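You operate a simulated robot arm through the tools that you are given. There is no shell and no other tool. Be economical: measure what you need, move in short steps, check, and stop when the job is done.

You run a simulated two-armed robot. Do the job below in one go: nothing can be reset, and whatever is moved stays where it is left.

TASK
Open the cabinet drawer, take the red off tag from the inside of the cabinet drawer and leave it on the top of the grate, then shut the drawer. Shut the pantry drawer. Open the cream pantry door, put the grey egg carton on the shelf in the pantry cupboard, then shut the door. Press the alarm key three times. Put the detergent dispenser on the clear end of the green counter away on the top of the laundry counter. Open the bottom linen drawer, put the folded white pillowcase on the clear end of the green counter away in the inside of the bottom linen drawer, then shut the drawer. Put the green apple on top of the spin tray. Fetch the yellow pot plant and stand it on top of the yellow wiping pad. Any order will do. Set down upright: detergent dispenser, folded white pillowcase, yellow pot plant.

It is judged by the outcome, as a careful person would: the job done as asked, and still so three seconds after it is handed in. It fails if anything else is knocked over, pushed out of place, dropped, spilled or broken.

THE ROBOT
Two 7-joint arms with fingered hands on one trunk, on a base that drives. Base frame: it is fixed to the floor where the robot stands at the start and does not move with it; the origin is under the middle of the robot, x ahead of it, y to its left, z up; the surface under the hand at the start is at about z = 0.86. Lengths are in m, angles in degrees, forces in N, time in s.
The left shoulder is at the start at [0.08, 0.241, 1.843], the right one opposite. With the tool pointing down near the work surface each hand reaches from about 0.1 to 0.78 m from the robot's upright axis, wherever it stands, measured 20 degrees to its own side. Places, roughly: alarm key [-1.2, -0.1, 0.9]; bottom linen drawer [-3, 2.2, 0.2]; cabinet drawer [0.6, -0.1, 0.7]; cream pantry door [0.2, -0.7, 0.4]; detergent dispenser [-1.75, 0.25, 1]; folded white pillowcase (16x6x11 cm) [-2, 0.5, 1]; green apple (6x6x6 cm) [-2.4, 0.6, 0.9]; grey egg carton (20x13x7 cm) [0.4, -0.9, 0.9]; inside of the bottom linen drawer [-3.1, 2.2, 0.1]; pantry drawer [0.2, -0.6, 0.7]; red off tag [0.5, -0.25, 0.75]; shelf in the pantry cupboard [0.5, -0.7, 0.4]; spin tray [0, 3.25, 1]; top of the grate (20x26 cm) [3.5, 3.6, 0.7]; top of the laundry counter [2.5, 2.4, 0.9]; yellow pot plant (8x8x13 cm) [-3.3, 1, 1.2]; yellow wiping pad (9x7x3 cm) [-1.4, 0.2, 0.9]. Payload 4.9 kg a hand.
The tool frame of a hand sits at the grasp point between the pads (the TCP): z along the fingers, y along the line on which they close. The tips reach 0.032 m beyond it. The gripper opens to 0.2 m. The gripper's body begins 0.089 m behind the TCP. The gripper is a hand of 4 fingers: y runs from the thumb to the fingers, the wrist lies at [0, 0, -0.267] in the tool frame.
Orientation is that of the tool frame in the base frame, as a unit quaternion [x, y, z, w]. With the fingers straight down and closing along the base's y, the tool's x points along the base's -x, its y along +y and its z along -z.

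THE INTERFACE
- The arms move only by the tool apply_moves. It takes "left_motion", "right_motion" or both (then of equal length, played together; a hand with none holds still); each is a list of rows, each a list of 2 entries, a list of its own where there are three numbers: the shift along the tool's x, y, z in units of 30 mm (1.0 is 30 mm), then the turn, a rotation vector about the tool's x, y, z in units of 5 degrees (1.0 is 5 degrees). In form: [[[tx, ty, tz], [ax, ay, az]], ...]. A call has 1 to 20 rows; each row shifts and turns the commanded pose from where the row before left it, along the tool's axes as they then stand. A call with a number of a shift or a turn outside -1 to 1 is refused whole. Rows are played at 5 a second. More than 0.05 m and 8.6 degrees between two rows, and nothing of the call is played. A pose out of reach is approached as far as the arm can. The call stops where the force on the tool passes 40 N (or 10 N more than at its start, if that is more) or the arm is blocked; 0.2 s more then pass. In this call time passes only in rows, and 0.2 s behind the last. The reply holds the time, the measured pose of the TCP, the force on the tool along the base axes, the opening and the grip force, in the units named above and with some noise, with the torque about the TCP (base axes, N m) and any sound that the robot's microphone picked up, and new pictures: "views" is both (left out), scene, wrist or none (wrist: the cameras of the hands that moved).
- Cameras (640 x 400 px; columns grow to the right, rows downward): "scene" is now at [0.0358, -0.055, 1.9733]; the picture's right is [-1.00, -0.07, 0.00], its down [-0.07, 0.93, -0.36] and it looks along [0.03, -0.36, -0.93] (base axes); focal length 214 px, centre (320, 200). "left" rides on the left gripper at [-0.069, -0.069, -0.116] in its tool frame; the picture's right is [0.71, -0.71, 0.00], its down [0.54, 0.54, -0.64] and it looks along [0.45, 0.45, 0.77] (tool axes); focal length 226 px, centre (320, 200). "right" rides on the right gripper at [0.069, -0.069, -0.116] in its tool frame; the picture's right is [0.71, 0.71, 0.00], its down [-0.54, 0.54, -0.64] and it looks along [-0.45, 0.45, 0.77] (tool axes); focal length 226 px, centre (320, 200). There is no depth. A picture from a camera that has moved, and an enlarged one, comes with that camera's place and axes in the base frame and with its lens.
- slide_trunk(by): slides the trunk up (or, below 0, down) by that many m; the arms and the scene camera ride with it, the base frame stays. It gives what a move gives, with no picture.
- roll_base(legs): drives the robot by 1 to 6 legs, each [ahead, left, turn to the left] in m, m and degrees, along the robot's own axes; the way and the turn of a leg run together, so that a leg with both is an arc; at most 1.5 m and 180 degrees a leg. The arms and the cameras ride along, it lands a little off, and it stops where it bumps. It gives what a move gives, and a new picture of the scene camera.
- curl_fingers(finger1, finger2, finger3, thumb_bend, hand): sets how far each is bent, from 0 (flat) to 1 (curled in); at 0.3 the hand is open as for a grip, at 0.7 the pads meet at the TCP. One left out holds its place. A second passes; each finger stops where it meets its share of the squeeze, and holds until it gets a number again. It is the only way to open and close the hand. It gives what a move gives, with no picture; readings hold the bend of each and the force on the fingers (four entries, about 0 where the hand has none), thumb and palm.
- head_to(pan, tilt): turns the head with the scene camera to pan (to the left, within 86 degrees either way) and tilt (down, from -29 to 69), counted from straight ahead of the robot. It gives what a move gives, and a new picture of the scene camera.
- zoom(camera, box): a new picture of the part [left, top, right, bottom] of that camera's present view, enlarged. It takes no simulated time.
- hand_in(): hands the job in; it is judged then, once.

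Go step by step. Nothing tells you exact positions but the pictures and the camera data: compare them with the known pose of the tool, close in by small moves and look again before you grip or let go. The budget is 525 turns and 360 pictures, counting those below and the enlarged ones. Unless the task says otherwise, let go and move clear before handing in.

The tools are called after "Emit:" as a command line: name --argument value ..., lists and objects as JSON in quotes. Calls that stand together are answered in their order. apply_moves: Moves the arms, as the interface text tells. Its arguments: {"type":"object","properties":{"left_motion":{"type":"array","items":{"type":"array"}},"right_motion":{"type":"array","items":{"type":"array"}},"views":{"type":"string","enum":["both","scene","wrist","none"]}},"required":[]} The other tools are called the same way: slide_trunk (by) slides the trunk up or down; curl_fingers (finger1, finger2, finger3, thumb_bend, hand) moves the fingers one by one; roll_base (legs) drives the base; head_to (pan, tilt) turns the head that bears the scene camera; zoom (camera, box) takes an enlarged picture of a part of a camera's view; hand_in () hands the job in.

At the start:

```text
clock: 0.0
left_position: [0.5832, -0.0641, 1.1994]
left_orientation: [0.0, 1.0, 0.001, 0.0]
left_force: [-0.4, -0.4, 0.2]
left_ft_torque: [0.01, -0.01, 0.02]
left_opening: 0.1997
left_finger_force: 0.1
left_shape: jaw
left_bend: [0.3, 0.3, 0.3, 0.3]
left_finger forces: [0.1, 0.1, 0.0, 0.0, 0.1, 0.1]
right_position: [0.3793, -0.5603, 1.1499]
right_orientation: [0.001, 1.0, 0.001, 0.0]
right_force: [0.6, -0.3, 0.6]
right_ft_torque: [0.01, -0.02, -0.05]
right_opening: 0.1999
right_finger_force: 0.1
right_shape: jaw
right_bend: [0.3, 0.3, 0.3, 0.3]
right_finger forces: [0.0, 0.0, 0.0, 0.0, 0.1, 0.0]
trunk travel left (down, up): [-0.751, 0.089]
robot x, y, heading: [-0.0001, -0.0023, 0.0]
head pan, tilt: [-85.9, 68.8]
```

scene: 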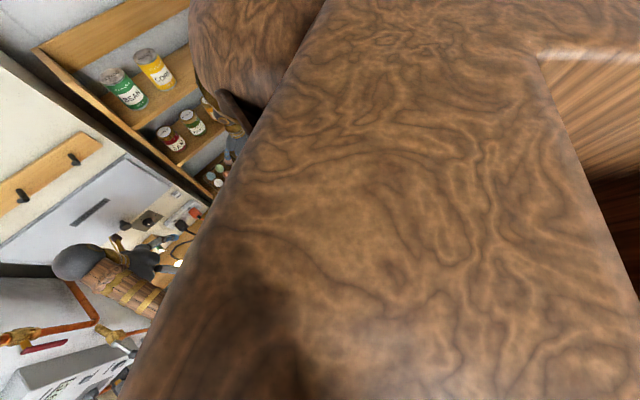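
right: 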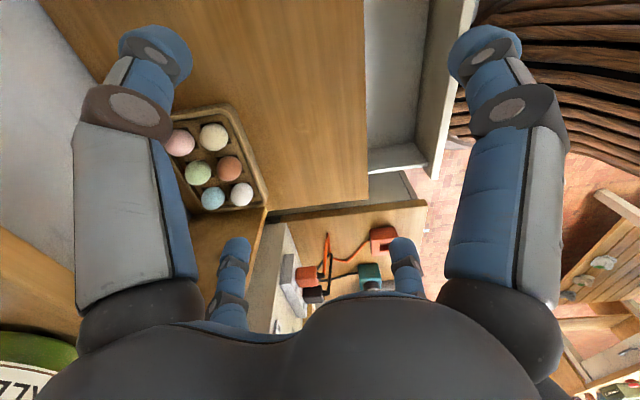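
left: 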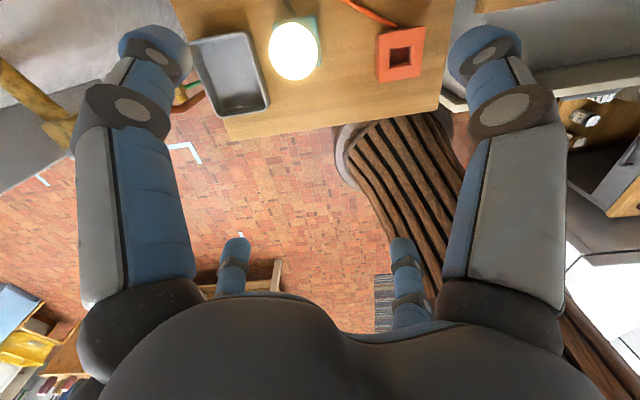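

I see the head is turned against the arm, with the drawers and egg carton in front of the hands. I look around first.

Emit:
head_to --pan 0 --tilt 50

Emit:
head_to --pan -50 --tilt 50

Emit:
head_to --pan 70 --tilt 25

```text
clock: 1.6
left_position: [0.5842, -0.0633, 1.2]
left_orientation: [0.0, 1.0, 0.0, 0.0]
left_force: [-0.3, 1.2, -0.3]
left_ft_torque: [0.02, -0.01, -0.01]
left_opening: 0.1999
left_finger_force: 0.0
left_shape: jaw
left_bend: [0.3, 0.3, 0.3, 0.3]
left_finger forces: [0.0, 0.1, 0.0, 0.0, 0.0, 0.0]
right_position: [0.3791, -0.5611, 1.1508]
right_orientation: [0.001, 1.0, 0.001, 0.0]
right_force: [0.5, -0.6, 0.0]
right_ft_torque: [0.0, -0.02, -0.03]
right_opening: 0.1999
right_finger_force: 0.1
right_shape: jaw
right_bend: [0.3, 0.3, 0.3, 0.3]
right_finger forces: [0.0, 0.0, 0.0, 0.1, 0.1, 0.1]
trunk travel left (down, up): [-0.751, 0.089]
robot x, y, heading: [0.0024, -0.0006, 0.4]
head pan, tilt: [0.0, 50.0]
camera scene: at [0.1088, 0.0006, 1.9952], right [0.0, -1.0, 0.0], down [-0.77, 0.0, -0.64], along [0.64, 0.0, -0.77], focal length 214 px, centre (320, 200)
```

scene: 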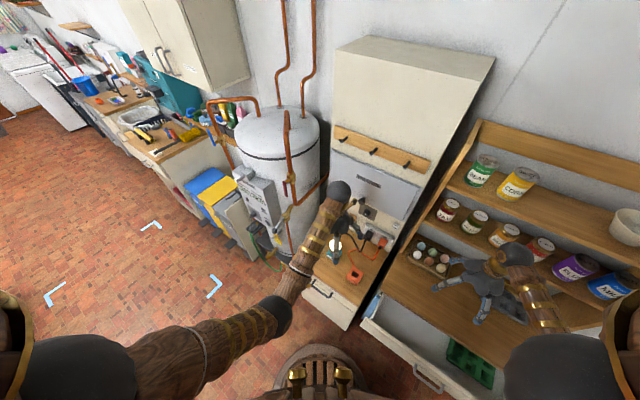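

```text
clock: 2.8
left_position: [0.5825, -0.0634, 1.1995]
left_orientation: [0.0, 1.0, 0.0, 0.0]
left_force: [0.2, -0.8, -0.6]
left_ft_torque: [0.01, 0.01, 0.0]
left_opening: 0.2001
left_finger_force: 0.1
left_shape: jaw
left_bend: [0.3, 0.3, 0.3, 0.3]
left_finger forces: [0.0, 0.0, 0.0, 0.1, 0.1, 0.1]
right_position: [0.3798, -0.5604, 1.1497]
right_orientation: [0.001, 1.0, 0.001, 0.0]
right_force: [0.0, -0.5, 0.4]
right_ft_torque: [-0.01, -0.02, -0.03]
right_opening: 0.1999
right_finger_force: 0.0
right_shape: jaw
right_bend: [0.3, 0.3, 0.3, 0.3]
right_finger forces: [0.0, 0.0, 0.0, 0.0, 0.0, 0.0]
trunk travel left (down, up): [-0.751, 0.089]
robot x, y, heading: [0.002, 0.0016, -0.1]
head pan, tilt: [-50.0, 50.0]
camera scene: at [0.0814, -0.0582, 1.9952], right [-0.77, -0.64, 0.0], down [-0.49, 0.59, -0.64], along [0.41, -0.49, -0.77], focal length 214 px, centre (320, 200)
```

scene: 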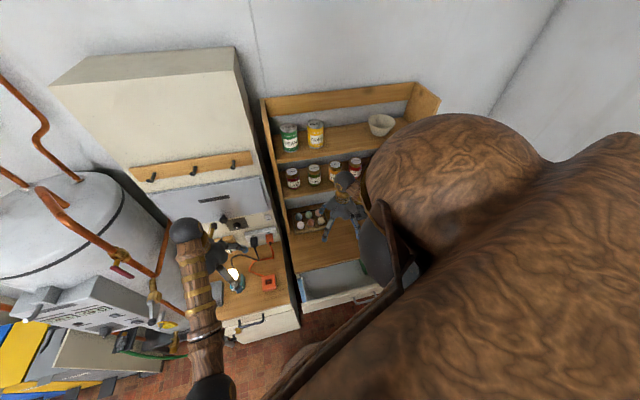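

```text
clock: 4.8
left_position: [0.5846, -0.0633, 1.1995]
left_orientation: [0.0, 1.0, 0.0, 0.0]
left_force: [0.1, 0.4, -0.6]
left_ft_torque: [0.05, 0.03, 0.0]
left_opening: 0.2
left_finger_force: 0.0
left_shape: jaw
left_bend: [0.3, 0.3, 0.3, 0.3]
left_finger forces: [0.0, 0.0, 0.0, 0.0, 0.1, 0.0]
right_position: [0.3792, -0.5614, 1.1502]
right_orientation: [0.001, 1.0, 0.0, 0.0]
right_force: [0.0, 0.7, 0.3]
right_ft_torque: [0.01, 0.02, -0.02]
right_opening: 0.2
right_finger_force: 0.0
right_shape: jaw
right_bend: [0.3, 0.3, 0.3, 0.3]
right_finger forces: [0.0, 0.0, 0.0, 0.0, 0.0, 0.0]
trunk travel left (down, up): [-0.751, 0.089]
robot x, y, heading: [0.0013, 0.0001, 0.1]
head pan, tilt: [70.0, 25.0]
camera scene: at [0.0634, 0.0873, 2.0327], right [0.94, -0.34, 0.0], down [-0.14, -0.4, -0.91], along [0.31, 0.85, -0.42], focal length 214 px, centre (320, 200)
```

scene: 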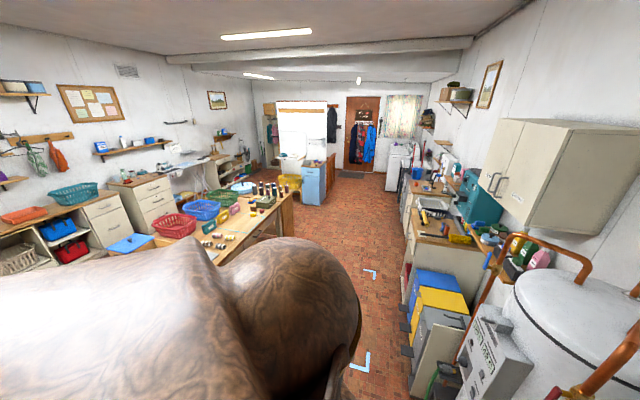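

The wall line is skewed to my base frame. I take a closer look at the cabinet and pantry.

Emit:
head_to --pan -25 --tilt 60

Emit:
zoom --camera "scene" --box '[160, 100, 480, 300]'

Emit:
zoom --camera "left" --box '[160, 0, 480, 200]'

Emit:
zoom --camera "right" --box '[140, 80, 460, 340]'

```text
clock: 6.5
left_position: [0.5844, -0.0629, 1.1994]
left_orientation: [0.0, 1.0, 0.001, 0.0]
left_force: [0.1, -0.1, 0.2]
left_ft_torque: [0.03, -0.02, -0.01]
left_opening: 0.1998
left_finger_force: 0.1
left_shape: jaw
left_bend: [0.3, 0.3, 0.3, 0.3]
left_finger forces: [0.0, 0.0, 0.0, 0.0, 0.0, 0.0]
right_position: [0.3786, -0.5608, 1.1501]
right_orientation: [0.001, 1.0, 0.0, -0.001]
right_force: [-0.7, -0.1, 0.3]
right_ft_torque: [0.0, 0.01, -0.01]
right_opening: 0.1999
right_finger_force: 0.1
right_shape: jaw
right_bend: [0.3, 0.3, 0.3, 0.3]
right_finger forces: [0.0, 0.1, 0.1, 0.0, 0.0, 0.1]
trunk travel left (down, up): [-0.751, 0.089]
robot x, y, heading: [0.002, -0.0016, 0.1]
head pan, tilt: [-25.0, 60.0]
camera scene: at [0.0922, -0.0274, 1.9827], right [-0.42, -0.91, 0.0], down [-0.79, 0.37, -0.5], along [0.45, -0.21, -0.87], focal length 214 px, centre (320, 200)
```

scene: 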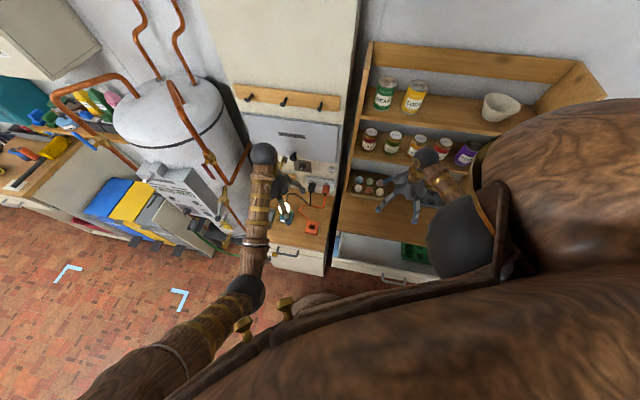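

```text
2.00 times, centred on (320, 200) of scene
camera zoom: at [0.0922, -0.0274, 1.9827], right [-0.42, -0.91, 0.0], down [-0.79, 0.37, -0.5], along [0.45, -0.21, -0.87], focal length 429 px, centre (320, 200)
```

zoom: 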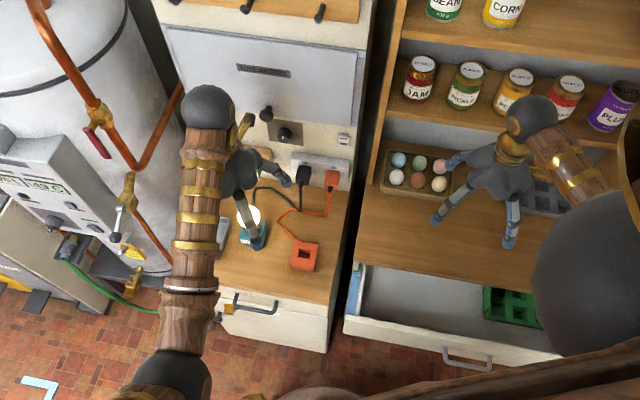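

```text
2.00 times, centred on (320, 100) of left
camera zoom: at [0.6532, -0.1316, 1.3153], right [-0.71, -0.71, 0.0], down [-0.54, 0.54, 0.64], along [-0.45, 0.45, -0.77], focal length 452 px, centre (320, 400)
```

zoom: 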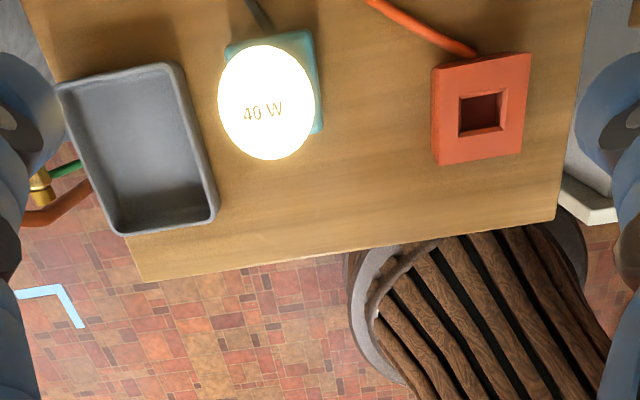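

```text
1.54 times, centred on (300, 210) of right
camera zoom: at [0.3106, -0.629, 1.267], right [-0.71, 0.71, 0.0], down [0.54, 0.54, 0.64], along [0.45, 0.46, -0.77], focal length 348 px, centre (351, 185)
```

zoom: 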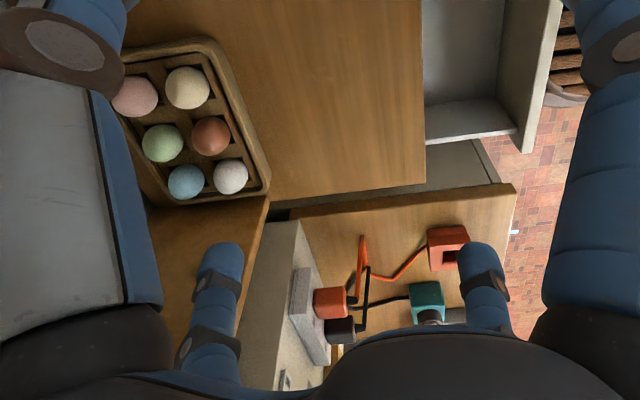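

The cabinet front runs along about heading 54°, so its inward normal is about -36°. I back off along that normal and turn to face it.

Emit:
roll_base --legs '[[-0.24, 0.18, 0], [0, 0, -36.4]]'

Emit:
head_to --pan 0 --tilt 45

Emit:
head_to --pan -60 --tilt 30

```text
clock: 10.2
left_position: [0.194, -0.2161, 1.1996]
left_orientation: [0.312, 0.95, -0.001, -0.001]
left_force: [-0.6, -0.4, -1.1]
left_ft_torque: [-0.02, 0.01, -0.04]
left_opening: 0.1999
left_finger_force: 0.1
left_shape: jaw
left_bend: [0.3, 0.3, 0.3, 0.3]
left_finger forces: [0.0, 0.0, 0.0, 0.0, 0.0, 0.0]
right_position: [-0.2636, -0.4963, 1.1506]
right_orientation: [0.312, 0.95, 0.0, 0.001]
right_force: [0.0, -0.7, 0.3]
right_ft_torque: [0.0, 0.0, 0.04]
right_opening: 0.1999
right_finger_force: 0.0
right_shape: jaw
right_bend: [0.3, 0.3, 0.3, 0.3]
right_finger forces: [0.0, 0.0, 0.1, 0.0, 0.1, 0.1]
trunk travel left (down, up): [-0.751, 0.089]
robot x, y, heading: [-0.2407, 0.1754, -36.2]
head pan, tilt: [-25.0, 60.0]
camera scene: at [-0.1797, 0.1047, 1.9827], right [-0.88, -0.48, 0.0], down [-0.42, 0.76, -0.5], along [0.24, -0.44, -0.87], focal length 214 px, centre (320, 200)
```

scene: 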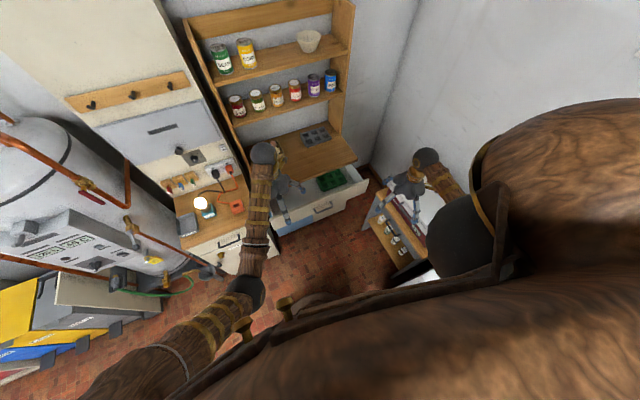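

```text
clock: 11.1
left_position: [0.1937, -0.2175, 1.1992]
left_orientation: [0.311, 0.95, 0.0, 0.0]
left_force: [-0.1, 0.4, -0.8]
left_ft_torque: [0.0, 0.02, -0.01]
left_opening: 0.2
left_finger_force: 0.0
left_shape: jaw
left_bend: [0.3, 0.3, 0.3, 0.3]
left_finger forces: [0.0, 0.0, 0.0, 0.0, 0.0, 0.0]
right_position: [-0.2637, -0.497, 1.1494]
right_orientation: [0.312, 0.95, 0.001, 0.001]
right_force: [0.7, 0.3, 0.0]
right_ft_torque: [0.01, -0.01, -0.01]
right_opening: 0.1999
right_finger_force: 0.0
right_shape: jaw
right_bend: [0.3, 0.3, 0.3, 0.3]
right_finger forces: [0.0, 0.0, 0.0, 0.0, 0.0, 0.1]
trunk travel left (down, up): [-0.751, 0.089]
robot x, y, heading: [-0.2352, 0.1803, -36.2]
head pan, tilt: [0.0, 45.0]
camera scene: at [-0.1471, 0.1141, 2.0021], right [-0.59, -0.81, 0.0], down [-0.57, 0.42, -0.71], along [0.57, -0.42, -0.71], focal length 214 px, centre (320, 200)
```

scene: 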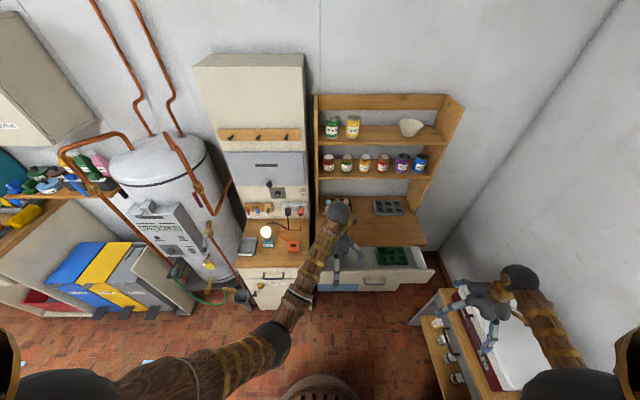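

```text
clock: 12.4
left_position: [0.1936, -0.2174, 1.1995]
left_orientation: [0.311, 0.951, 0.0, 0.0]
left_force: [0.9, 0.5, 0.0]
left_ft_torque: [-0.02, -0.02, -0.04]
left_opening: 0.1997
left_finger_force: 0.0
left_shape: jaw
left_bend: [0.3, 0.3, 0.3, 0.3]
left_finger forces: [0.0, 0.0, 0.0, 0.1, 0.0, 0.0]
right_position: [-0.2639, -0.497, 1.1506]
right_orientation: [0.313, 0.95, 0.001, 0.001]
right_force: [1.0, 0.4, -0.1]
right_ft_torque: [0.02, 0.02, 0.03]
right_opening: 0.1998
right_finger_force: 0.0
right_shape: jaw
right_bend: [0.3, 0.3, 0.3, 0.3]
right_finger forces: [0.0, 0.0, 0.1, 0.0, 0.1, 0.1]
trunk travel left (down, up): [-0.751, 0.089]
robot x, y, heading: [-0.2357, 0.1804, -36.3]
head pan, tilt: [-60.0, 30.0]
camera scene: at [-0.2222, 0.0726, 2.0247], right [-0.99, 0.11, 0.0], down [0.05, 0.5, -0.87], along [-0.09, -0.86, -0.5], focal length 214 px, centre (320, 200)
```

scene: 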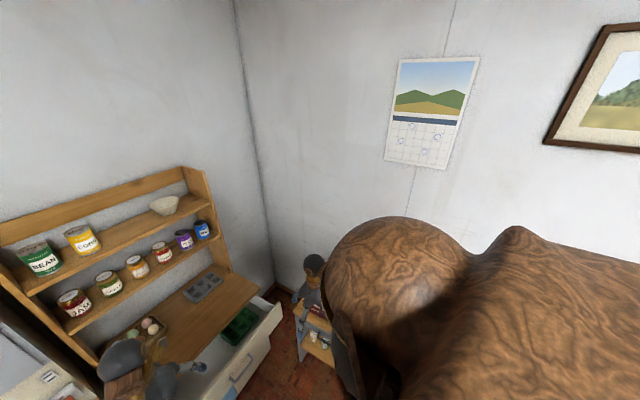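

Emit:
head_to --pan 0 --tilt 55

Emit:
zoom --camera "scene" --box '[200, 80, 460, 300]'

```text
clock: 13.7
left_position: [0.1942, -0.2161, 1.1995]
left_orientation: [0.311, 0.95, 0.0, 0.0]
left_force: [-0.4, 0.7, -0.4]
left_ft_torque: [-0.01, 0.02, -0.02]
left_opening: 0.2002
left_finger_force: 0.0
left_shape: jaw
left_bend: [0.3, 0.3, 0.3, 0.3]
left_finger forces: [0.0, 0.0, 0.1, 0.0, 0.0, 0.0]
right_position: [-0.2636, -0.4965, 1.1506]
right_orientation: [0.312, 0.95, 0.001, 0.0]
right_force: [1.0, 0.1, -0.7]
right_ft_torque: [0.0, 0.01, 0.01]
right_opening: 0.1999
right_finger_force: 0.1
right_shape: jaw
right_bend: [0.3, 0.3, 0.3, 0.3]
right_finger forces: [0.0, 0.0, 0.0, 0.0, 0.0, 0.0]
trunk travel left (down, up): [-0.751, 0.089]
robot x, y, heading: [-0.2412, 0.1799, -36.2]
head pan, tilt: [0.0, 55.0]
camera scene: at [-0.1542, 0.1197, 1.9888], right [-0.59, -0.81, 0.0], down [-0.66, 0.49, -0.57], along [0.46, -0.34, -0.82], focal length 214 px, centre (320, 200)
```

scene: 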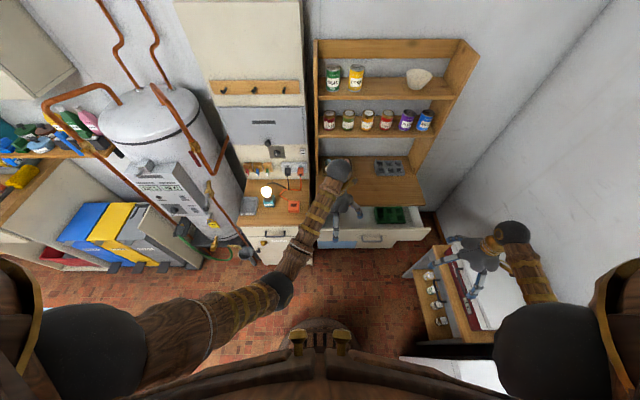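

```text
1.82 times, centred on (330, 190) of scene
camera zoom: at [-0.1542, 0.1197, 1.9888], right [-0.59, -0.81, 0.0], down [-0.66, 0.49, -0.57], along [0.46, -0.34, -0.82], focal length 390 px, centre (302, 218)
```

zoom: 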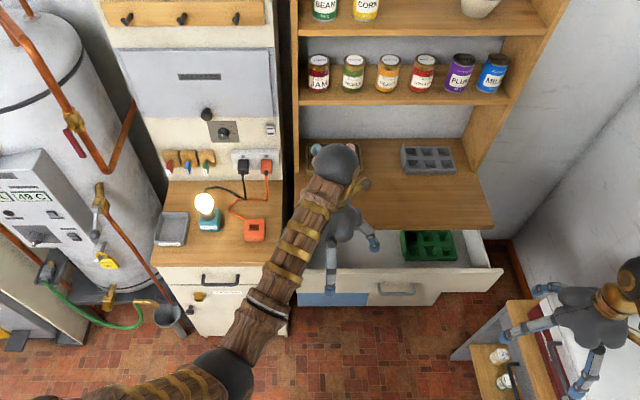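

The pantry drawer stands out by about 0.16 m; the cabinet drawer is shut. I move the left arm aside to see better.

Emit:
apply_moves --left_motion '[[[1, 1, 0], [0, 0, 0]], [[1, 1, 0], [0, 0, 0]], [[1, 1, 0], [0, 0, 0]], [[1, 1, 0], [0, 0, 0]], [[0, 1, 0], [0, 0, 0]], [[0, 1, 0], [0, 0, 0]], [[0, 1, 0], [0, 0, 0]], [[0, 1, 0], [0, 0, 0]], [[0, 1, 0], [0, 0, 0]], [[0, 1, 0], [0, 0, 0]], [[0, 1, 0], [0, 0, 0]], [[0, 1, 0], [0, 0, 0]], [[0, 1, 0], [0, 0, 0]]]' --views "none"

Emit:
zoom --camera "scene" --box '[220, 140, 330, 280]'

Emit:
zoom --camera "scene" --box '[300, 140, 440, 280]'

```text
clock: 16.5
left_position: [0.3309, 0.1692, 1.1995]
left_orientation: [0.313, 0.95, 0.0, -0.001]
left_force: [0.9, 0.0, -0.2]
left_ft_torque: [0.0, -0.02, 0.02]
left_opening: 0.2
left_finger_force: 0.1
left_shape: jaw
left_bend: [0.3, 0.3, 0.3, 0.3]
left_finger forces: [0.0, 0.1, 0.1, 0.0, 0.0, 0.1]
right_position: [-0.2637, -0.4966, 1.1501]
right_orientation: [0.313, 0.95, 0.001, -0.001]
right_force: [0.1, 0.6, 0.0]
right_ft_torque: [0.03, -0.02, 0.01]
right_opening: 0.1996
right_finger_force: 0.0
right_shape: jaw
right_bend: [0.3, 0.3, 0.3, 0.3]
right_finger forces: [0.0, 0.1, 0.0, 0.0, 0.0, 0.0]
trunk travel left (down, up): [-0.751, 0.089]
robot x, y, heading: [-0.237, 0.179, -36.3]
head pan, tilt: [0.0, 55.0]
```

```text
2.86 times, centred on (275, 210) of scene
camera zoom: at [-0.1527, 0.1202, 1.9887], right [-0.59, -0.81, 0.0], down [-0.66, 0.49, -0.57], along [0.46, -0.34, -0.82], focal length 613 px, centre (449, 171)
```

zoom: 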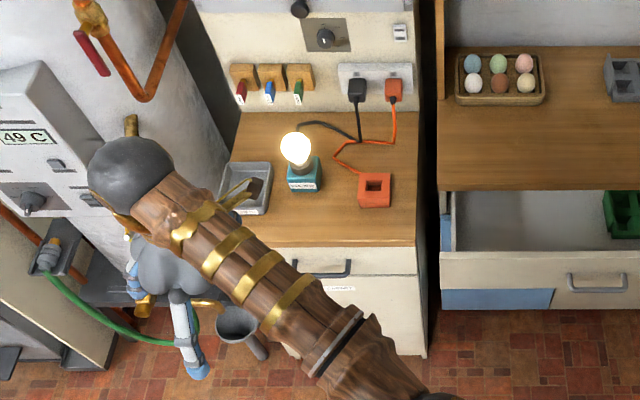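

```text
2.86 times, centred on (370, 210) of scene
camera zoom: at [-0.1527, 0.1202, 1.9887], right [-0.59, -0.81, 0.0], down [-0.66, 0.49, -0.57], along [0.46, -0.34, -0.82], focal length 613 px, centre (177, 171)
```

zoom: 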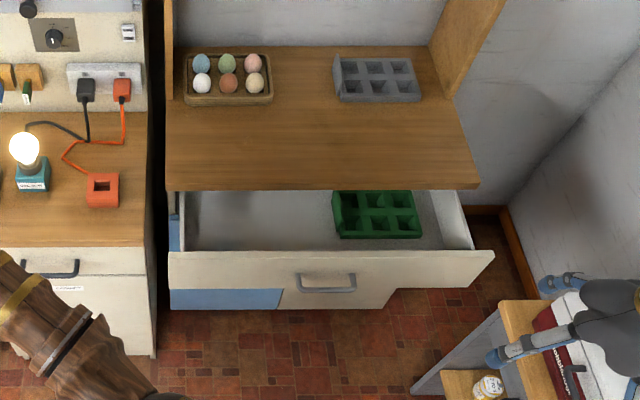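

The grey carton is empty, on the counter's right. I pitch the right hand forward, lower the trunk, and will push the pantry drawer closed.

Emit:
apply_moves --right_motion '[[[0, 0.62, 0], [0, -1, 0]], [[0, 0.62, 0], [0, -1, 0]], [[0, 0.62, 0], [0, -1, 0]], [[0, 0.62, 0], [0, -1, 0]], [[0, 0.62, 0], [0, -1, 0]], [[0, 0.62, 0], [0, -1, 0]], [[0, 0.62, 0], [0, -1, 0]], [[0, 0.62, 0], [0, -1, 0]], [[0, 0.62, 0], [0, -1, 0]], [[0, 0.62, 0], [0, -1, 0]], [[0, 0.62, 0], [0, -1, 0]], [[0, 0.62, 0], [0, -1, 0]], [[0, 0.62, 0], [0, -1, 0]], [[0, 0.62, 0], [0, -1, 0]]]' --views "none"

Emit:
curl_fingers --hand "right" --finger1 0.65 --finger2 0.65 --finger3 0.65 --thumb_bend 0.65

Emit:
slide_trunk --by -0.4

Emit:
head_to --pan -10 --tilt 45

```text
clock: 19.5
left_position: [0.3298, 0.1696, 1.199]
left_orientation: [0.312, 0.95, -0.001, 0.0]
left_force: [0.3, 1.2, 0.8]
left_ft_torque: [0.0, 0.0, 0.01]
left_opening: 0.1997
left_finger_force: 0.1
left_shape: jaw
left_bend: [0.3, 0.3, 0.3, 0.3]
left_finger forces: [0.0, 0.0, 0.0, 0.1, 0.0, 0.0]
right_position: [-0.1074, -0.2851, 1.1511]
right_orientation: [0.255, 0.778, -0.179, 0.546]
right_force: [0.3, 0.7, 0.1]
right_ft_torque: [0.01, -0.02, -0.01]
right_opening: 0.1999
right_finger_force: 0.0
right_shape: jaw
right_bend: [0.3, 0.3, 0.3, 0.3]
right_finger forces: [0.0, 0.0, 0.0, 0.0, 0.1, 0.0]
trunk travel left (down, up): [-0.751, 0.089]
robot x, y, heading: [-0.2358, 0.1791, -36.4]
head pan, tilt: [0.0, 55.0]
```

```text
clock: 20.5
left_position: [0.329, 0.1683, 1.1995]
left_orientation: [0.311, 0.95, 0.0, -0.001]
left_force: [-0.1, -0.2, 0.7]
left_ft_torque: [0.04, 0.01, 0.02]
left_opening: 0.2001
left_finger_force: 0.1
left_shape: jaw
left_bend: [0.3, 0.3, 0.3, 0.3]
left_finger forces: [0.1, 0.0, 0.0, 0.0, 0.1, 0.0]
right_position: [-0.1092, -0.2875, 1.1503]
right_orientation: [0.256, 0.778, -0.178, 0.545]
right_force: [-0.9, -0.6, 0.9]
right_ft_torque: [0.01, 0.02, -0.03]
right_opening: 0.0161
right_finger_force: 0.0
right_shape: fingers
right_bend: [0.65, 0.65, 0.65, 0.65]
right_finger forces: [0.1, 0.0, 0.0, 0.1, 0.0, 0.0]
trunk travel left (down, up): [-0.751, 0.089]
robot x, y, heading: [-0.2387, 0.1774, -36.4]
head pan, tilt: [0.0, 55.0]
```

```text
clock: 24.4
left_position: [0.3286, 0.1698, 0.7986]
left_orientation: [0.311, 0.95, 0.0, 0.0]
left_force: [-0.1, -0.4, 0.1]
left_ft_torque: [0.02, -0.02, 0.0]
left_opening: 0.2
left_finger_force: 0.1
left_shape: jaw
left_bend: [0.3, 0.3, 0.3, 0.3]
left_finger forces: [0.0, 0.0, 0.0, 0.1, 0.1, 0.0]
right_position: [-0.1083, -0.2875, 0.7514]
right_orientation: [0.256, 0.778, -0.178, 0.545]
right_force: [-0.5, -0.6, -0.1]
right_ft_torque: [0.0, 0.01, 0.02]
right_opening: 0.016
right_finger_force: 0.0
right_shape: fingers
right_bend: [0.65, 0.65, 0.65, 0.65]
right_finger forces: [0.0, 0.0, 0.0, 0.0, 0.0, 0.0]
trunk travel left (down, up): [-0.351, 0.489]
robot x, y, heading: [-0.2406, 0.1794, -36.2]
head pan, tilt: [0.0, 55.0]
```

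```text
clock: 25.1
left_position: [0.3292, 0.1682, 0.7992]
left_orientation: [0.312, 0.95, 0.0, 0.0]
left_force: [-0.1, 0.1, -0.7]
left_ft_torque: [-0.03, -0.01, -0.02]
left_opening: 0.1998
left_finger_force: 0.0
left_shape: jaw
left_bend: [0.3, 0.3, 0.3, 0.3]
left_finger forces: [0.0, 0.0, 0.0, 0.0, 0.1, 0.0]
right_position: [-0.1084, -0.2869, 0.7514]
right_orientation: [0.256, 0.778, -0.179, 0.545]
right_force: [0.5, 0.3, 0.4]
right_ft_torque: [-0.04, -0.01, -0.01]
right_opening: 0.0161
right_finger_force: 0.0
right_shape: fingers
right_bend: [0.65, 0.65, 0.65, 0.65]
right_finger forces: [0.0, 0.0, 0.0, 0.0, 0.1, 0.0]
trunk travel left (down, up): [-0.351, 0.489]
robot x, y, heading: [-0.2362, 0.1816, -36.7]
head pan, tilt: [-10.0, 45.0]
camera scene: at [-0.1561, 0.1041, 1.6021], right [-0.72, -0.69, 0.0], down [-0.49, 0.51, -0.71], along [0.49, -0.51, -0.71], focal length 214 px, centre (320, 200)
```

scene: 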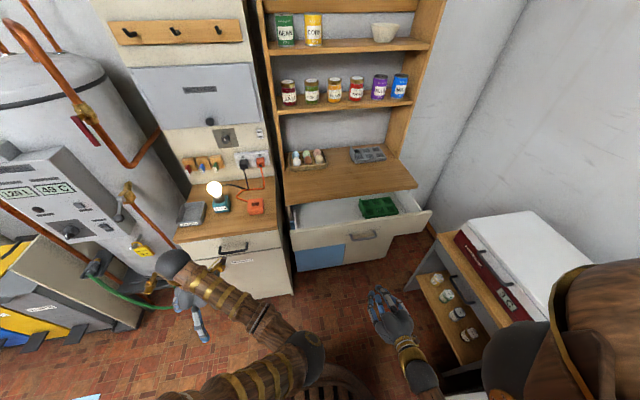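

Emit:
apply_moves --right_motion '[[[-0.342, 0, 0.94], [0, 0, 0]], [[-0.342, 0, 0.94], [0, 0, 0]], [[-0.342, 0, 0.94], [0, 0, 0]], [[-0.342, 0, 0.94], [0, 0, 0]], [[-0.342, 0, 0.94], [0, 0, 0]], [[-0.342, 0, 0.94], [0, 0, 0]], [[-0.342, 0, 0.94], [0, 0, 0]], [[-0.342, 0, 0.94], [0, 0, 0]], [[-0.342, 0, 0.94], [0, 0, 0]], [[-0.171, 0, 0.47], [0, 0, 0]], [[-0.171, 0, 0.47], [0, 0, 0]], [[-0.171, 0, 0.47], [0, 0, 0]], [[-0.171, 0, 0.47], [0, 0, 0]], [[-0.171, 0, 0.47], [0, 0, 0]], [[-0.171, 0, 0.47], [0, 0, 0]], [[-0.171, 0, 0.47], [0, 0, 0]]]' --views "scene"

```text
clock: 28.5
left_position: [0.3289, 0.1698, 0.7993]
left_orientation: [0.311, 0.95, -0.001, 0.0]
left_force: [0.0, 0.3, -0.5]
left_ft_torque: [-0.01, 0.03, 0.03]
left_opening: 0.2
left_finger_force: 0.0
left_shape: jaw
left_bend: [0.3, 0.3, 0.3, 0.3]
left_finger forces: [0.1, 0.0, 0.0, 0.1, 0.0, 0.1]
right_position: [0.1938, -0.5095, 0.7504]
right_orientation: [0.255, 0.778, -0.178, 0.545]
right_force: [0.0, 0.2, 0.9]
right_ft_torque: [-0.01, -0.06, 0.02]
right_opening: 0.0157
right_finger_force: 0.3
right_shape: fingers
right_bend: [0.65, 0.65, 0.64, 0.65]
right_finger forces: [0.1, 0.0, 1.4, 0.1, 0.0, 0.1]
trunk travel left (down, up): [-0.351, 0.489]
robot x, y, heading: [-0.2389, 0.1843, -36.1]
head pan, tilt: [-10.0, 45.0]
camera scene: at [-0.1553, 0.1038, 1.6021], right [-0.72, -0.69, 0.0], down [-0.49, 0.51, -0.71], along [0.49, -0.51, -0.71], focal length 214 px, centre (320, 200)
```

scene: 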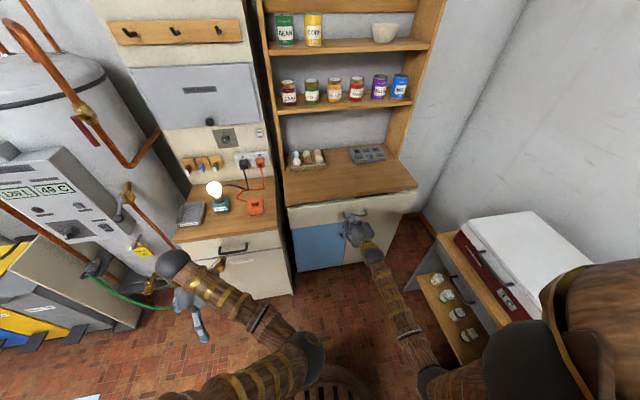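

Emit:
apply_moves --right_motion '[[[-0.171, 0, 0.47], [0, 0, 0]], [[-0.171, 0, 0.47], [0, 0, 0]], [[-0.171, 0, 0.47], [0, 0, 0]], [[-0.1, 0, 0.28], [0, 0, 0]], [[-0.1, 0, 0.28], [0, 0, 0]], [[-0.1, 0, 0.28], [0, 0, 0]], [[-0.1, 0, 0.28], [0, 0, 0]]]' --views "scene"

Emit:
zoom --camera "scene" --box '[260, 130, 440, 290]'

```text
clock: 29.6
left_position: [0.3259, 0.1676, 0.8012]
left_orientation: [0.313, 0.95, -0.001, -0.001]
left_force: [1.0, -0.9, 0.2]
left_ft_torque: [0.03, 0.01, 0.0]
left_opening: 0.1999
left_finger_force: 0.0
left_shape: jaw
left_bend: [0.3, 0.3, 0.3, 0.3]
left_finger forces: [0.0, 0.1, 0.1, 0.0, 0.1, 0.1]
right_position: [0.2333, -0.5437, 0.7495]
right_orientation: [0.259, 0.778, -0.178, 0.544]
right_force: [-25.4, 20.9, 13.6]
right_ft_torque: [-0.18, -0.53, -0.03]
right_opening: 0.0143
right_finger_force: 19.7
right_shape: fingers
right_bend: [0.65, 0.65, 0.64, 0.65]
right_finger forces: [0.0, 2.4, 26.3, 0.0, 10.7, 0.1]
right hand out of reach, approached as far as the arm can: row 5
trunk travel left (down, up): [-0.351, 0.489]
robot x, y, heading: [-0.239, 0.1818, -36.6]
head pan, tilt: [-10.0, 45.0]
stopped in row 5 (right hand): the force on the tool passed its limit at 43 N (the readings are from after the stop); the commanded pose is now the measured one
camera scene: at [-0.1606, 0.1067, 1.6027], right [-0.73, -0.69, 0.0], down [-0.48, 0.51, -0.71], along [0.49, -0.51, -0.71], focal length 214 px, centre (320, 200)
```

scene: 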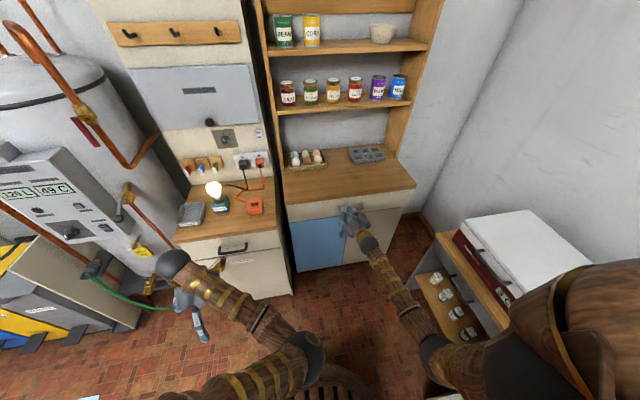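

```text
2.50 times, centred on (350, 210) of scene
camera zoom: at [-0.1606, 0.1067, 1.6027], right [-0.73, -0.69, 0.0], down [-0.48, 0.51, -0.71], along [0.49, -0.51, -0.71], focal length 536 px, centre (245, 175)
```

zoom: 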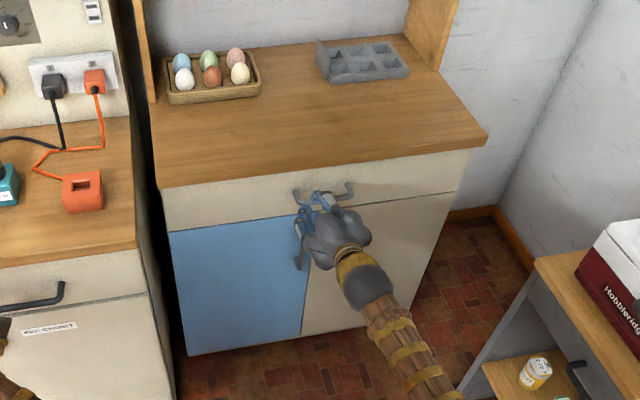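

The pantry drawer is shut. Back the hand off and look at the doors below.

Emit:
apply_moves --right_motion '[[[0.342, 0, -0.94], [0, 0, 0]], [[0.342, 0, -0.94], [0, 0, 0]], [[0.342, 0, -0.94], [0, 0, 0]], [[0.342, 0, -0.94], [0, 0, 0]], [[0.342, 0, -0.94], [0, 0, 0]], [[0.342, 0, -0.94], [0, 0, 0]], [[0.342, 0, -0.94], [0, 0, 0]], [[0.342, 0, -0.94], [0, 0, 0]], [[0.342, 0, -0.94], [0, 0, 0]], [[0.342, 0, -0.94], [0, 0, 0]]]' --views "none"

Emit:
zoom --camera "scene" --box '[260, 130, 440, 290]'

Emit:
zoom --camera "scene" --box '[150, 200, 310, 300]'

```text
clock: 31.8
left_position: [0.3283, 0.169, 0.7995]
left_orientation: [0.312, 0.95, 0.0, 0.0]
left_force: [0.0, 0.2, 0.2]
left_ft_torque: [-0.02, -0.03, 0.03]
left_opening: 0.1998
left_finger_force: 0.0
left_shape: jaw
left_bend: [0.3, 0.3, 0.3, 0.3]
left_finger forces: [0.0, 0.0, 0.0, 0.0, 0.0, 0.0]
right_position: [-0.0062, -0.3647, 0.75]
right_orientation: [0.258, 0.779, -0.178, 0.543]
right_force: [-0.7, -0.1, 0.4]
right_ft_torque: [-0.02, 0.01, -0.02]
right_opening: 0.016
right_finger_force: 0.0
right_shape: fingers
right_bend: [0.65, 0.65, 0.65, 0.65]
right_finger forces: [0.0, 0.1, 0.1, 0.0, 0.0, 0.0]
trunk travel left (down, up): [-0.351, 0.489]
robot x, y, heading: [-0.2384, 0.1773, -36.4]
head pan, tilt: [-10.0, 45.0]
```

```text
2.50 times, centred on (350, 210) of scene
camera zoom: at [-0.1577, 0.1054, 1.6023], right [-0.72, -0.69, 0.0], down [-0.49, 0.51, -0.71], along [0.49, -0.51, -0.71], focal length 536 px, centre (245, 175)
```

zoom: 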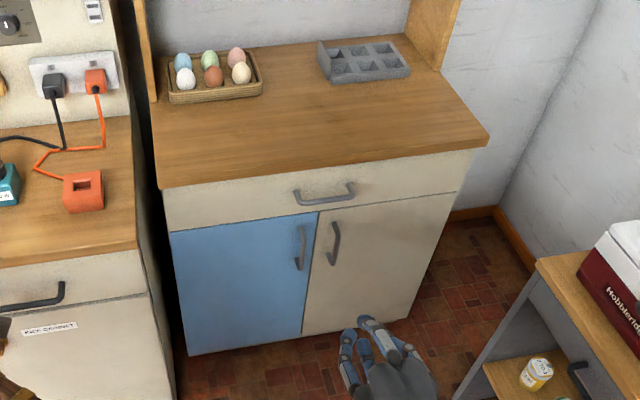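

```text
4.00 times, centred on (230, 250) of scene
camera zoom: at [-0.1577, 0.1054, 1.6023], right [-0.72, -0.69, 0.0], down [-0.49, 0.51, -0.71], along [0.49, -0.51, -0.71], focal length 858 px, centre (680, 0)
```

zoom: 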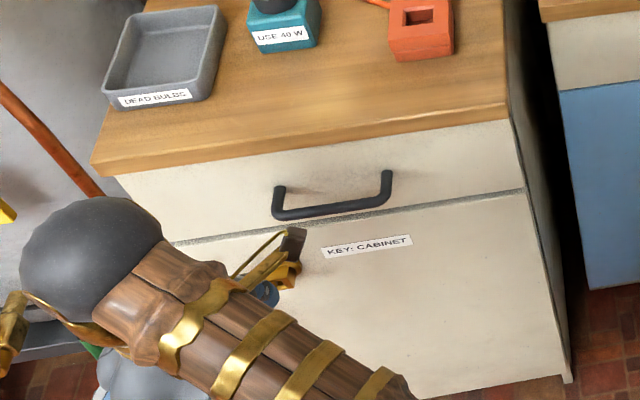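

There's something brass below the cabinet drawer handle, so I move the left hand off to see it.

Emit:
apply_moves --left_motion '[[[1, 1, 0], [0, 0, 0]], [[1, 1, 0], [0, 0, 0]], [[1, 1, 0], [0, 0, 0]], [[1, 1, 0], [0, 0, 0]], [[0, 1, 0], [0, 0, 0]], [[0, 1, 0], [0, 0, 0]], [[0, 1, 0], [0, 0, 0]]]' --views "none"

Emit:
zoom --camera "scene" --box '[150, 190, 310, 310]'

```text
clock: 33.4
left_position: [0.3594, 0.4091, 0.7979]
left_orientation: [0.313, 0.95, -0.001, 0.0]
left_force: [0.5, 0.6, -0.3]
left_ft_torque: [0.01, 0.02, 0.01]
left_opening: 0.2
left_finger_force: 0.0
left_shape: jaw
left_bend: [0.3, 0.3, 0.3, 0.3]
left_finger forces: [0.1, 0.0, 0.0, 0.0, 0.1, 0.0]
right_position: [-0.0067, -0.3647, 0.7488]
right_orientation: [0.258, 0.779, -0.178, 0.543]
right_force: [-0.4, 0.4, 0.3]
right_ft_torque: [-0.02, 0.01, -0.02]
right_opening: 0.0158
right_finger_force: 0.1
right_shape: fingers
right_bend: [0.65, 0.65, 0.65, 0.65]
right_finger forces: [0.0, 0.0, 0.0, 0.1, 0.0, 0.0]
trunk travel left (down, up): [-0.351, 0.489]
robot x, y, heading: [-0.238, 0.1811, -36.8]
head pan, tilt: [-10.0, 45.0]
```

```text
3.33 times, centred on (230, 250) of scene
camera zoom: at [-0.1557, 0.1055, 1.6022], right [-0.72, -0.69, 0.0], down [-0.49, 0.51, -0.71], along [0.49, -0.51, -0.71], focal length 715 px, centre (620, 33)
```

zoom: 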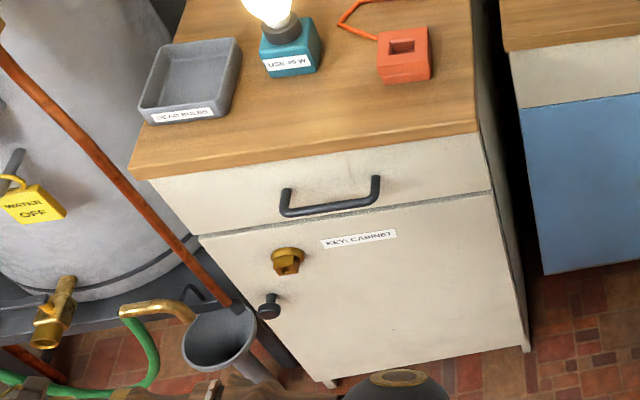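

The cream door is the right one with a vertical handle at about z 0.62. I shift the base right and ahead, and level the right hand, keeping the fingers open.

Emit:
roll_base --legs '[[0.0, -0.2, 0], [0.1, 0, 0]]'

Emit:
curl_fingers --hand "right" --finger1 0.5 --finger2 0.5 --finger3 0.5 --thumb_bend 0.5

Emit:
apply_moves --right_motion '[[[1, 0, 0], [0, -1, 0]], [[1, 0, 0], [0, -1, 0]], [[1, 0, 0], [0, -1, 0]], [[1, 0, 0], [0, -1, 0]]]' --views "both"

```text
clock: 35.8
left_position: [0.319, 0.189, 0.8005]
left_orientation: [0.312, 0.95, 0.0, 0.0]
left_force: [0.2, -0.1, -0.4]
left_ft_torque: [0.04, -0.04, 0.0]
left_opening: 0.1998
left_finger_force: 0.1
left_shape: jaw
left_bend: [0.3, 0.3, 0.3, 0.3]
left_finger forces: [0.0, 0.0, 0.0, 0.1, 0.1, 0.0]
right_position: [-0.0434, -0.5844, 0.7474]
right_orientation: [0.259, 0.78, -0.178, 0.542]
right_force: [0.0, 0.0, 0.0]
right_ft_torque: [0.01, -0.01, -0.02]
right_opening: 0.0157
right_finger_force: 0.0
right_shape: fingers
right_bend: [0.65, 0.65, 0.65, 0.65]
right_finger forces: [0.0, 0.0, 0.0, 0.1, 0.0, 0.1]
trunk travel left (down, up): [-0.351, 0.489]
robot x, y, heading: [-0.276, -0.0357, -36.6]
head pan, tilt: [-10.0, 45.0]
camera scene: at [-0.1944, -0.1154, 1.6022], right [-0.72, -0.69, 0.0], down [-0.49, 0.51, -0.71], along [0.49, -0.51, -0.71], focal length 214 px, centre (320, 200)
```

scene: 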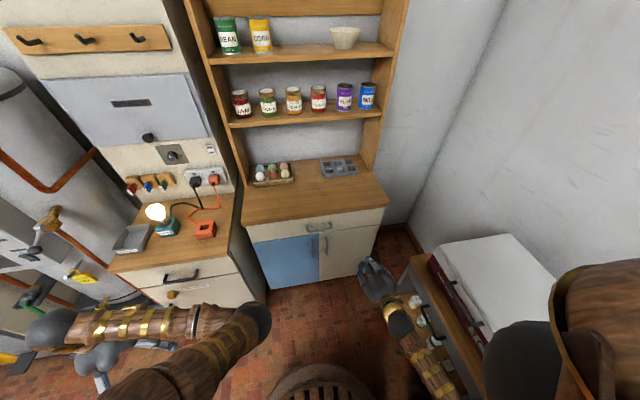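

```text
clock: 36.8
left_position: [0.3201, 0.1892, 0.798]
left_orientation: [0.312, 0.95, 0.0, -0.001]
left_force: [-0.2, 0.4, -0.9]
left_ft_torque: [-0.01, 0.01, -0.01]
left_opening: 0.2002
left_finger_force: 0.0
left_shape: jaw
left_bend: [0.3, 0.3, 0.3, 0.3]
left_finger forces: [0.0, 0.0, 0.0, 0.0, 0.0, 0.0]
right_position: [-0.0437, -0.5848, 0.7492]
right_orientation: [0.258, 0.779, -0.178, 0.543]
right_force: [0.4, 0.4, 0.0]
right_ft_torque: [-0.04, 0.03, -0.01]
right_opening: 0.0688
right_finger_force: 0.0
right_shape: fingers
right_bend: [0.5, 0.5, 0.5, 0.5]
right_finger forces: [0.0, 0.1, 0.1, 0.0, 0.0, 0.0]
trunk travel left (down, up): [-0.351, 0.489]
robot x, y, heading: [-0.2774, -0.0393, -36.2]
head pan, tilt: [-10.0, 45.0]
```

```text
clock: 37.8
left_position: [0.308, 0.1836, 0.8089]
left_orientation: [0.313, 0.95, 0.007, 0.006]
left_force: [0.3, -0.2, -0.1]
left_ft_torque: [-0.03, 0.04, -0.02]
left_opening: 0.1999
left_finger_force: 0.0
left_shape: jaw
left_bend: [0.3, 0.3, 0.3, 0.3]
left_finger forces: [0.0, 0.0, 0.0, 0.1, 0.1, 0.0]
right_position: [-0.0721, -0.57, 0.6296]
right_orientation: [0.225, 0.67, -0.213, 0.674]
right_force: [0.4, 0.3, 0.6]
right_ft_torque: [-0.02, 0.02, -0.03]
right_opening: 0.0694
right_finger_force: 0.1
right_shape: fingers
right_bend: [0.5, 0.5, 0.5, 0.5]
right_finger forces: [0.0, 0.1, 0.0, 0.0, 0.0, 0.0]
trunk travel left (down, up): [-0.351, 0.489]
robot x, y, heading: [-0.2775, -0.0424, -36.4]
head pan, tilt: [-10.0, 45.0]
camera scene: at [-0.2181, -0.1264, 1.6022], right [-0.72, -0.69, -0.02], down [-0.48, 0.52, -0.71], along [0.5, -0.51, -0.7], focal length 214 px, centre (320, 200)
camera right: at [-0.2057, -0.5544, 0.5604], right [0.42, 0.58, -0.69], down [-0.21, 0.81, 0.55], along [0.88, -0.09, 0.46], focal length 226 px, centre (320, 200)
```

scene: 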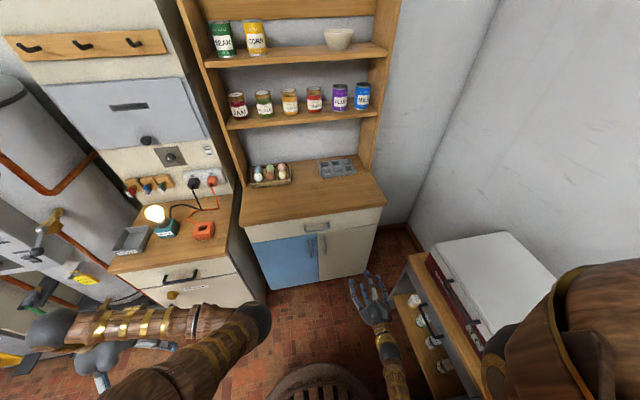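
right: 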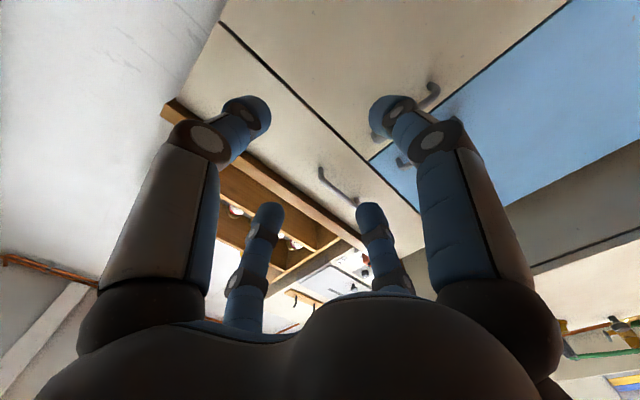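

The body seems to have leaned slightly; I check whether the right elbow touches the table beside me.

Emit:
head_to --pan -30 --tilt 69

```text
clock: 38.7
left_position: [0.3087, 0.1849, 0.8091]
left_orientation: [0.313, 0.95, 0.006, 0.005]
left_force: [-0.3, -0.7, -0.2]
left_ft_torque: [0.01, 0.03, -0.03]
left_opening: 0.2
left_finger_force: 0.1
left_shape: jaw
left_bend: [0.3, 0.3, 0.3, 0.3]
left_finger forces: [0.0, 0.0, 0.1, 0.0, 0.0, 0.0]
right_position: [-0.0722, -0.5703, 0.6324]
right_orientation: [0.226, 0.67, -0.213, 0.674]
right_force: [-0.5, 0.6, 0.2]
right_ft_torque: [0.02, 0.04, -0.01]
right_opening: 0.0691
right_finger_force: 0.0
right_shape: fingers
right_bend: [0.5, 0.5, 0.5, 0.5]
right_finger forces: [0.0, 0.1, 0.0, 0.1, 0.0, 0.0]
trunk travel left (down, up): [-0.351, 0.489]
robot x, y, heading: [-0.2805, -0.0406, -36.3]
head pan, tilt: [-30.0, 68.8]
camera scene: at [-0.2508, -0.1183, 1.5734], right [-0.92, -0.4, -0.02], down [-0.37, 0.86, -0.36], along [0.16, -0.33, -0.93], focal length 214 px, centre (320, 200)
```

scene: 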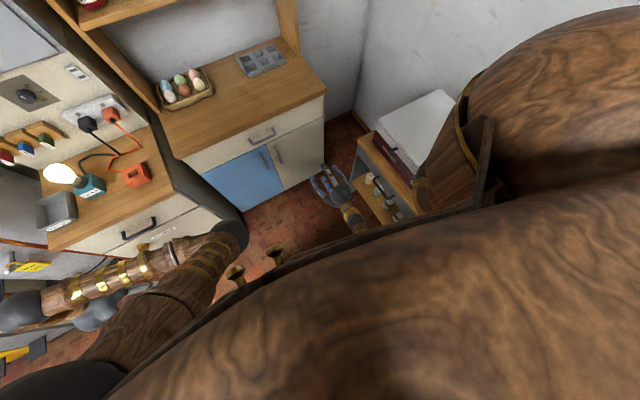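

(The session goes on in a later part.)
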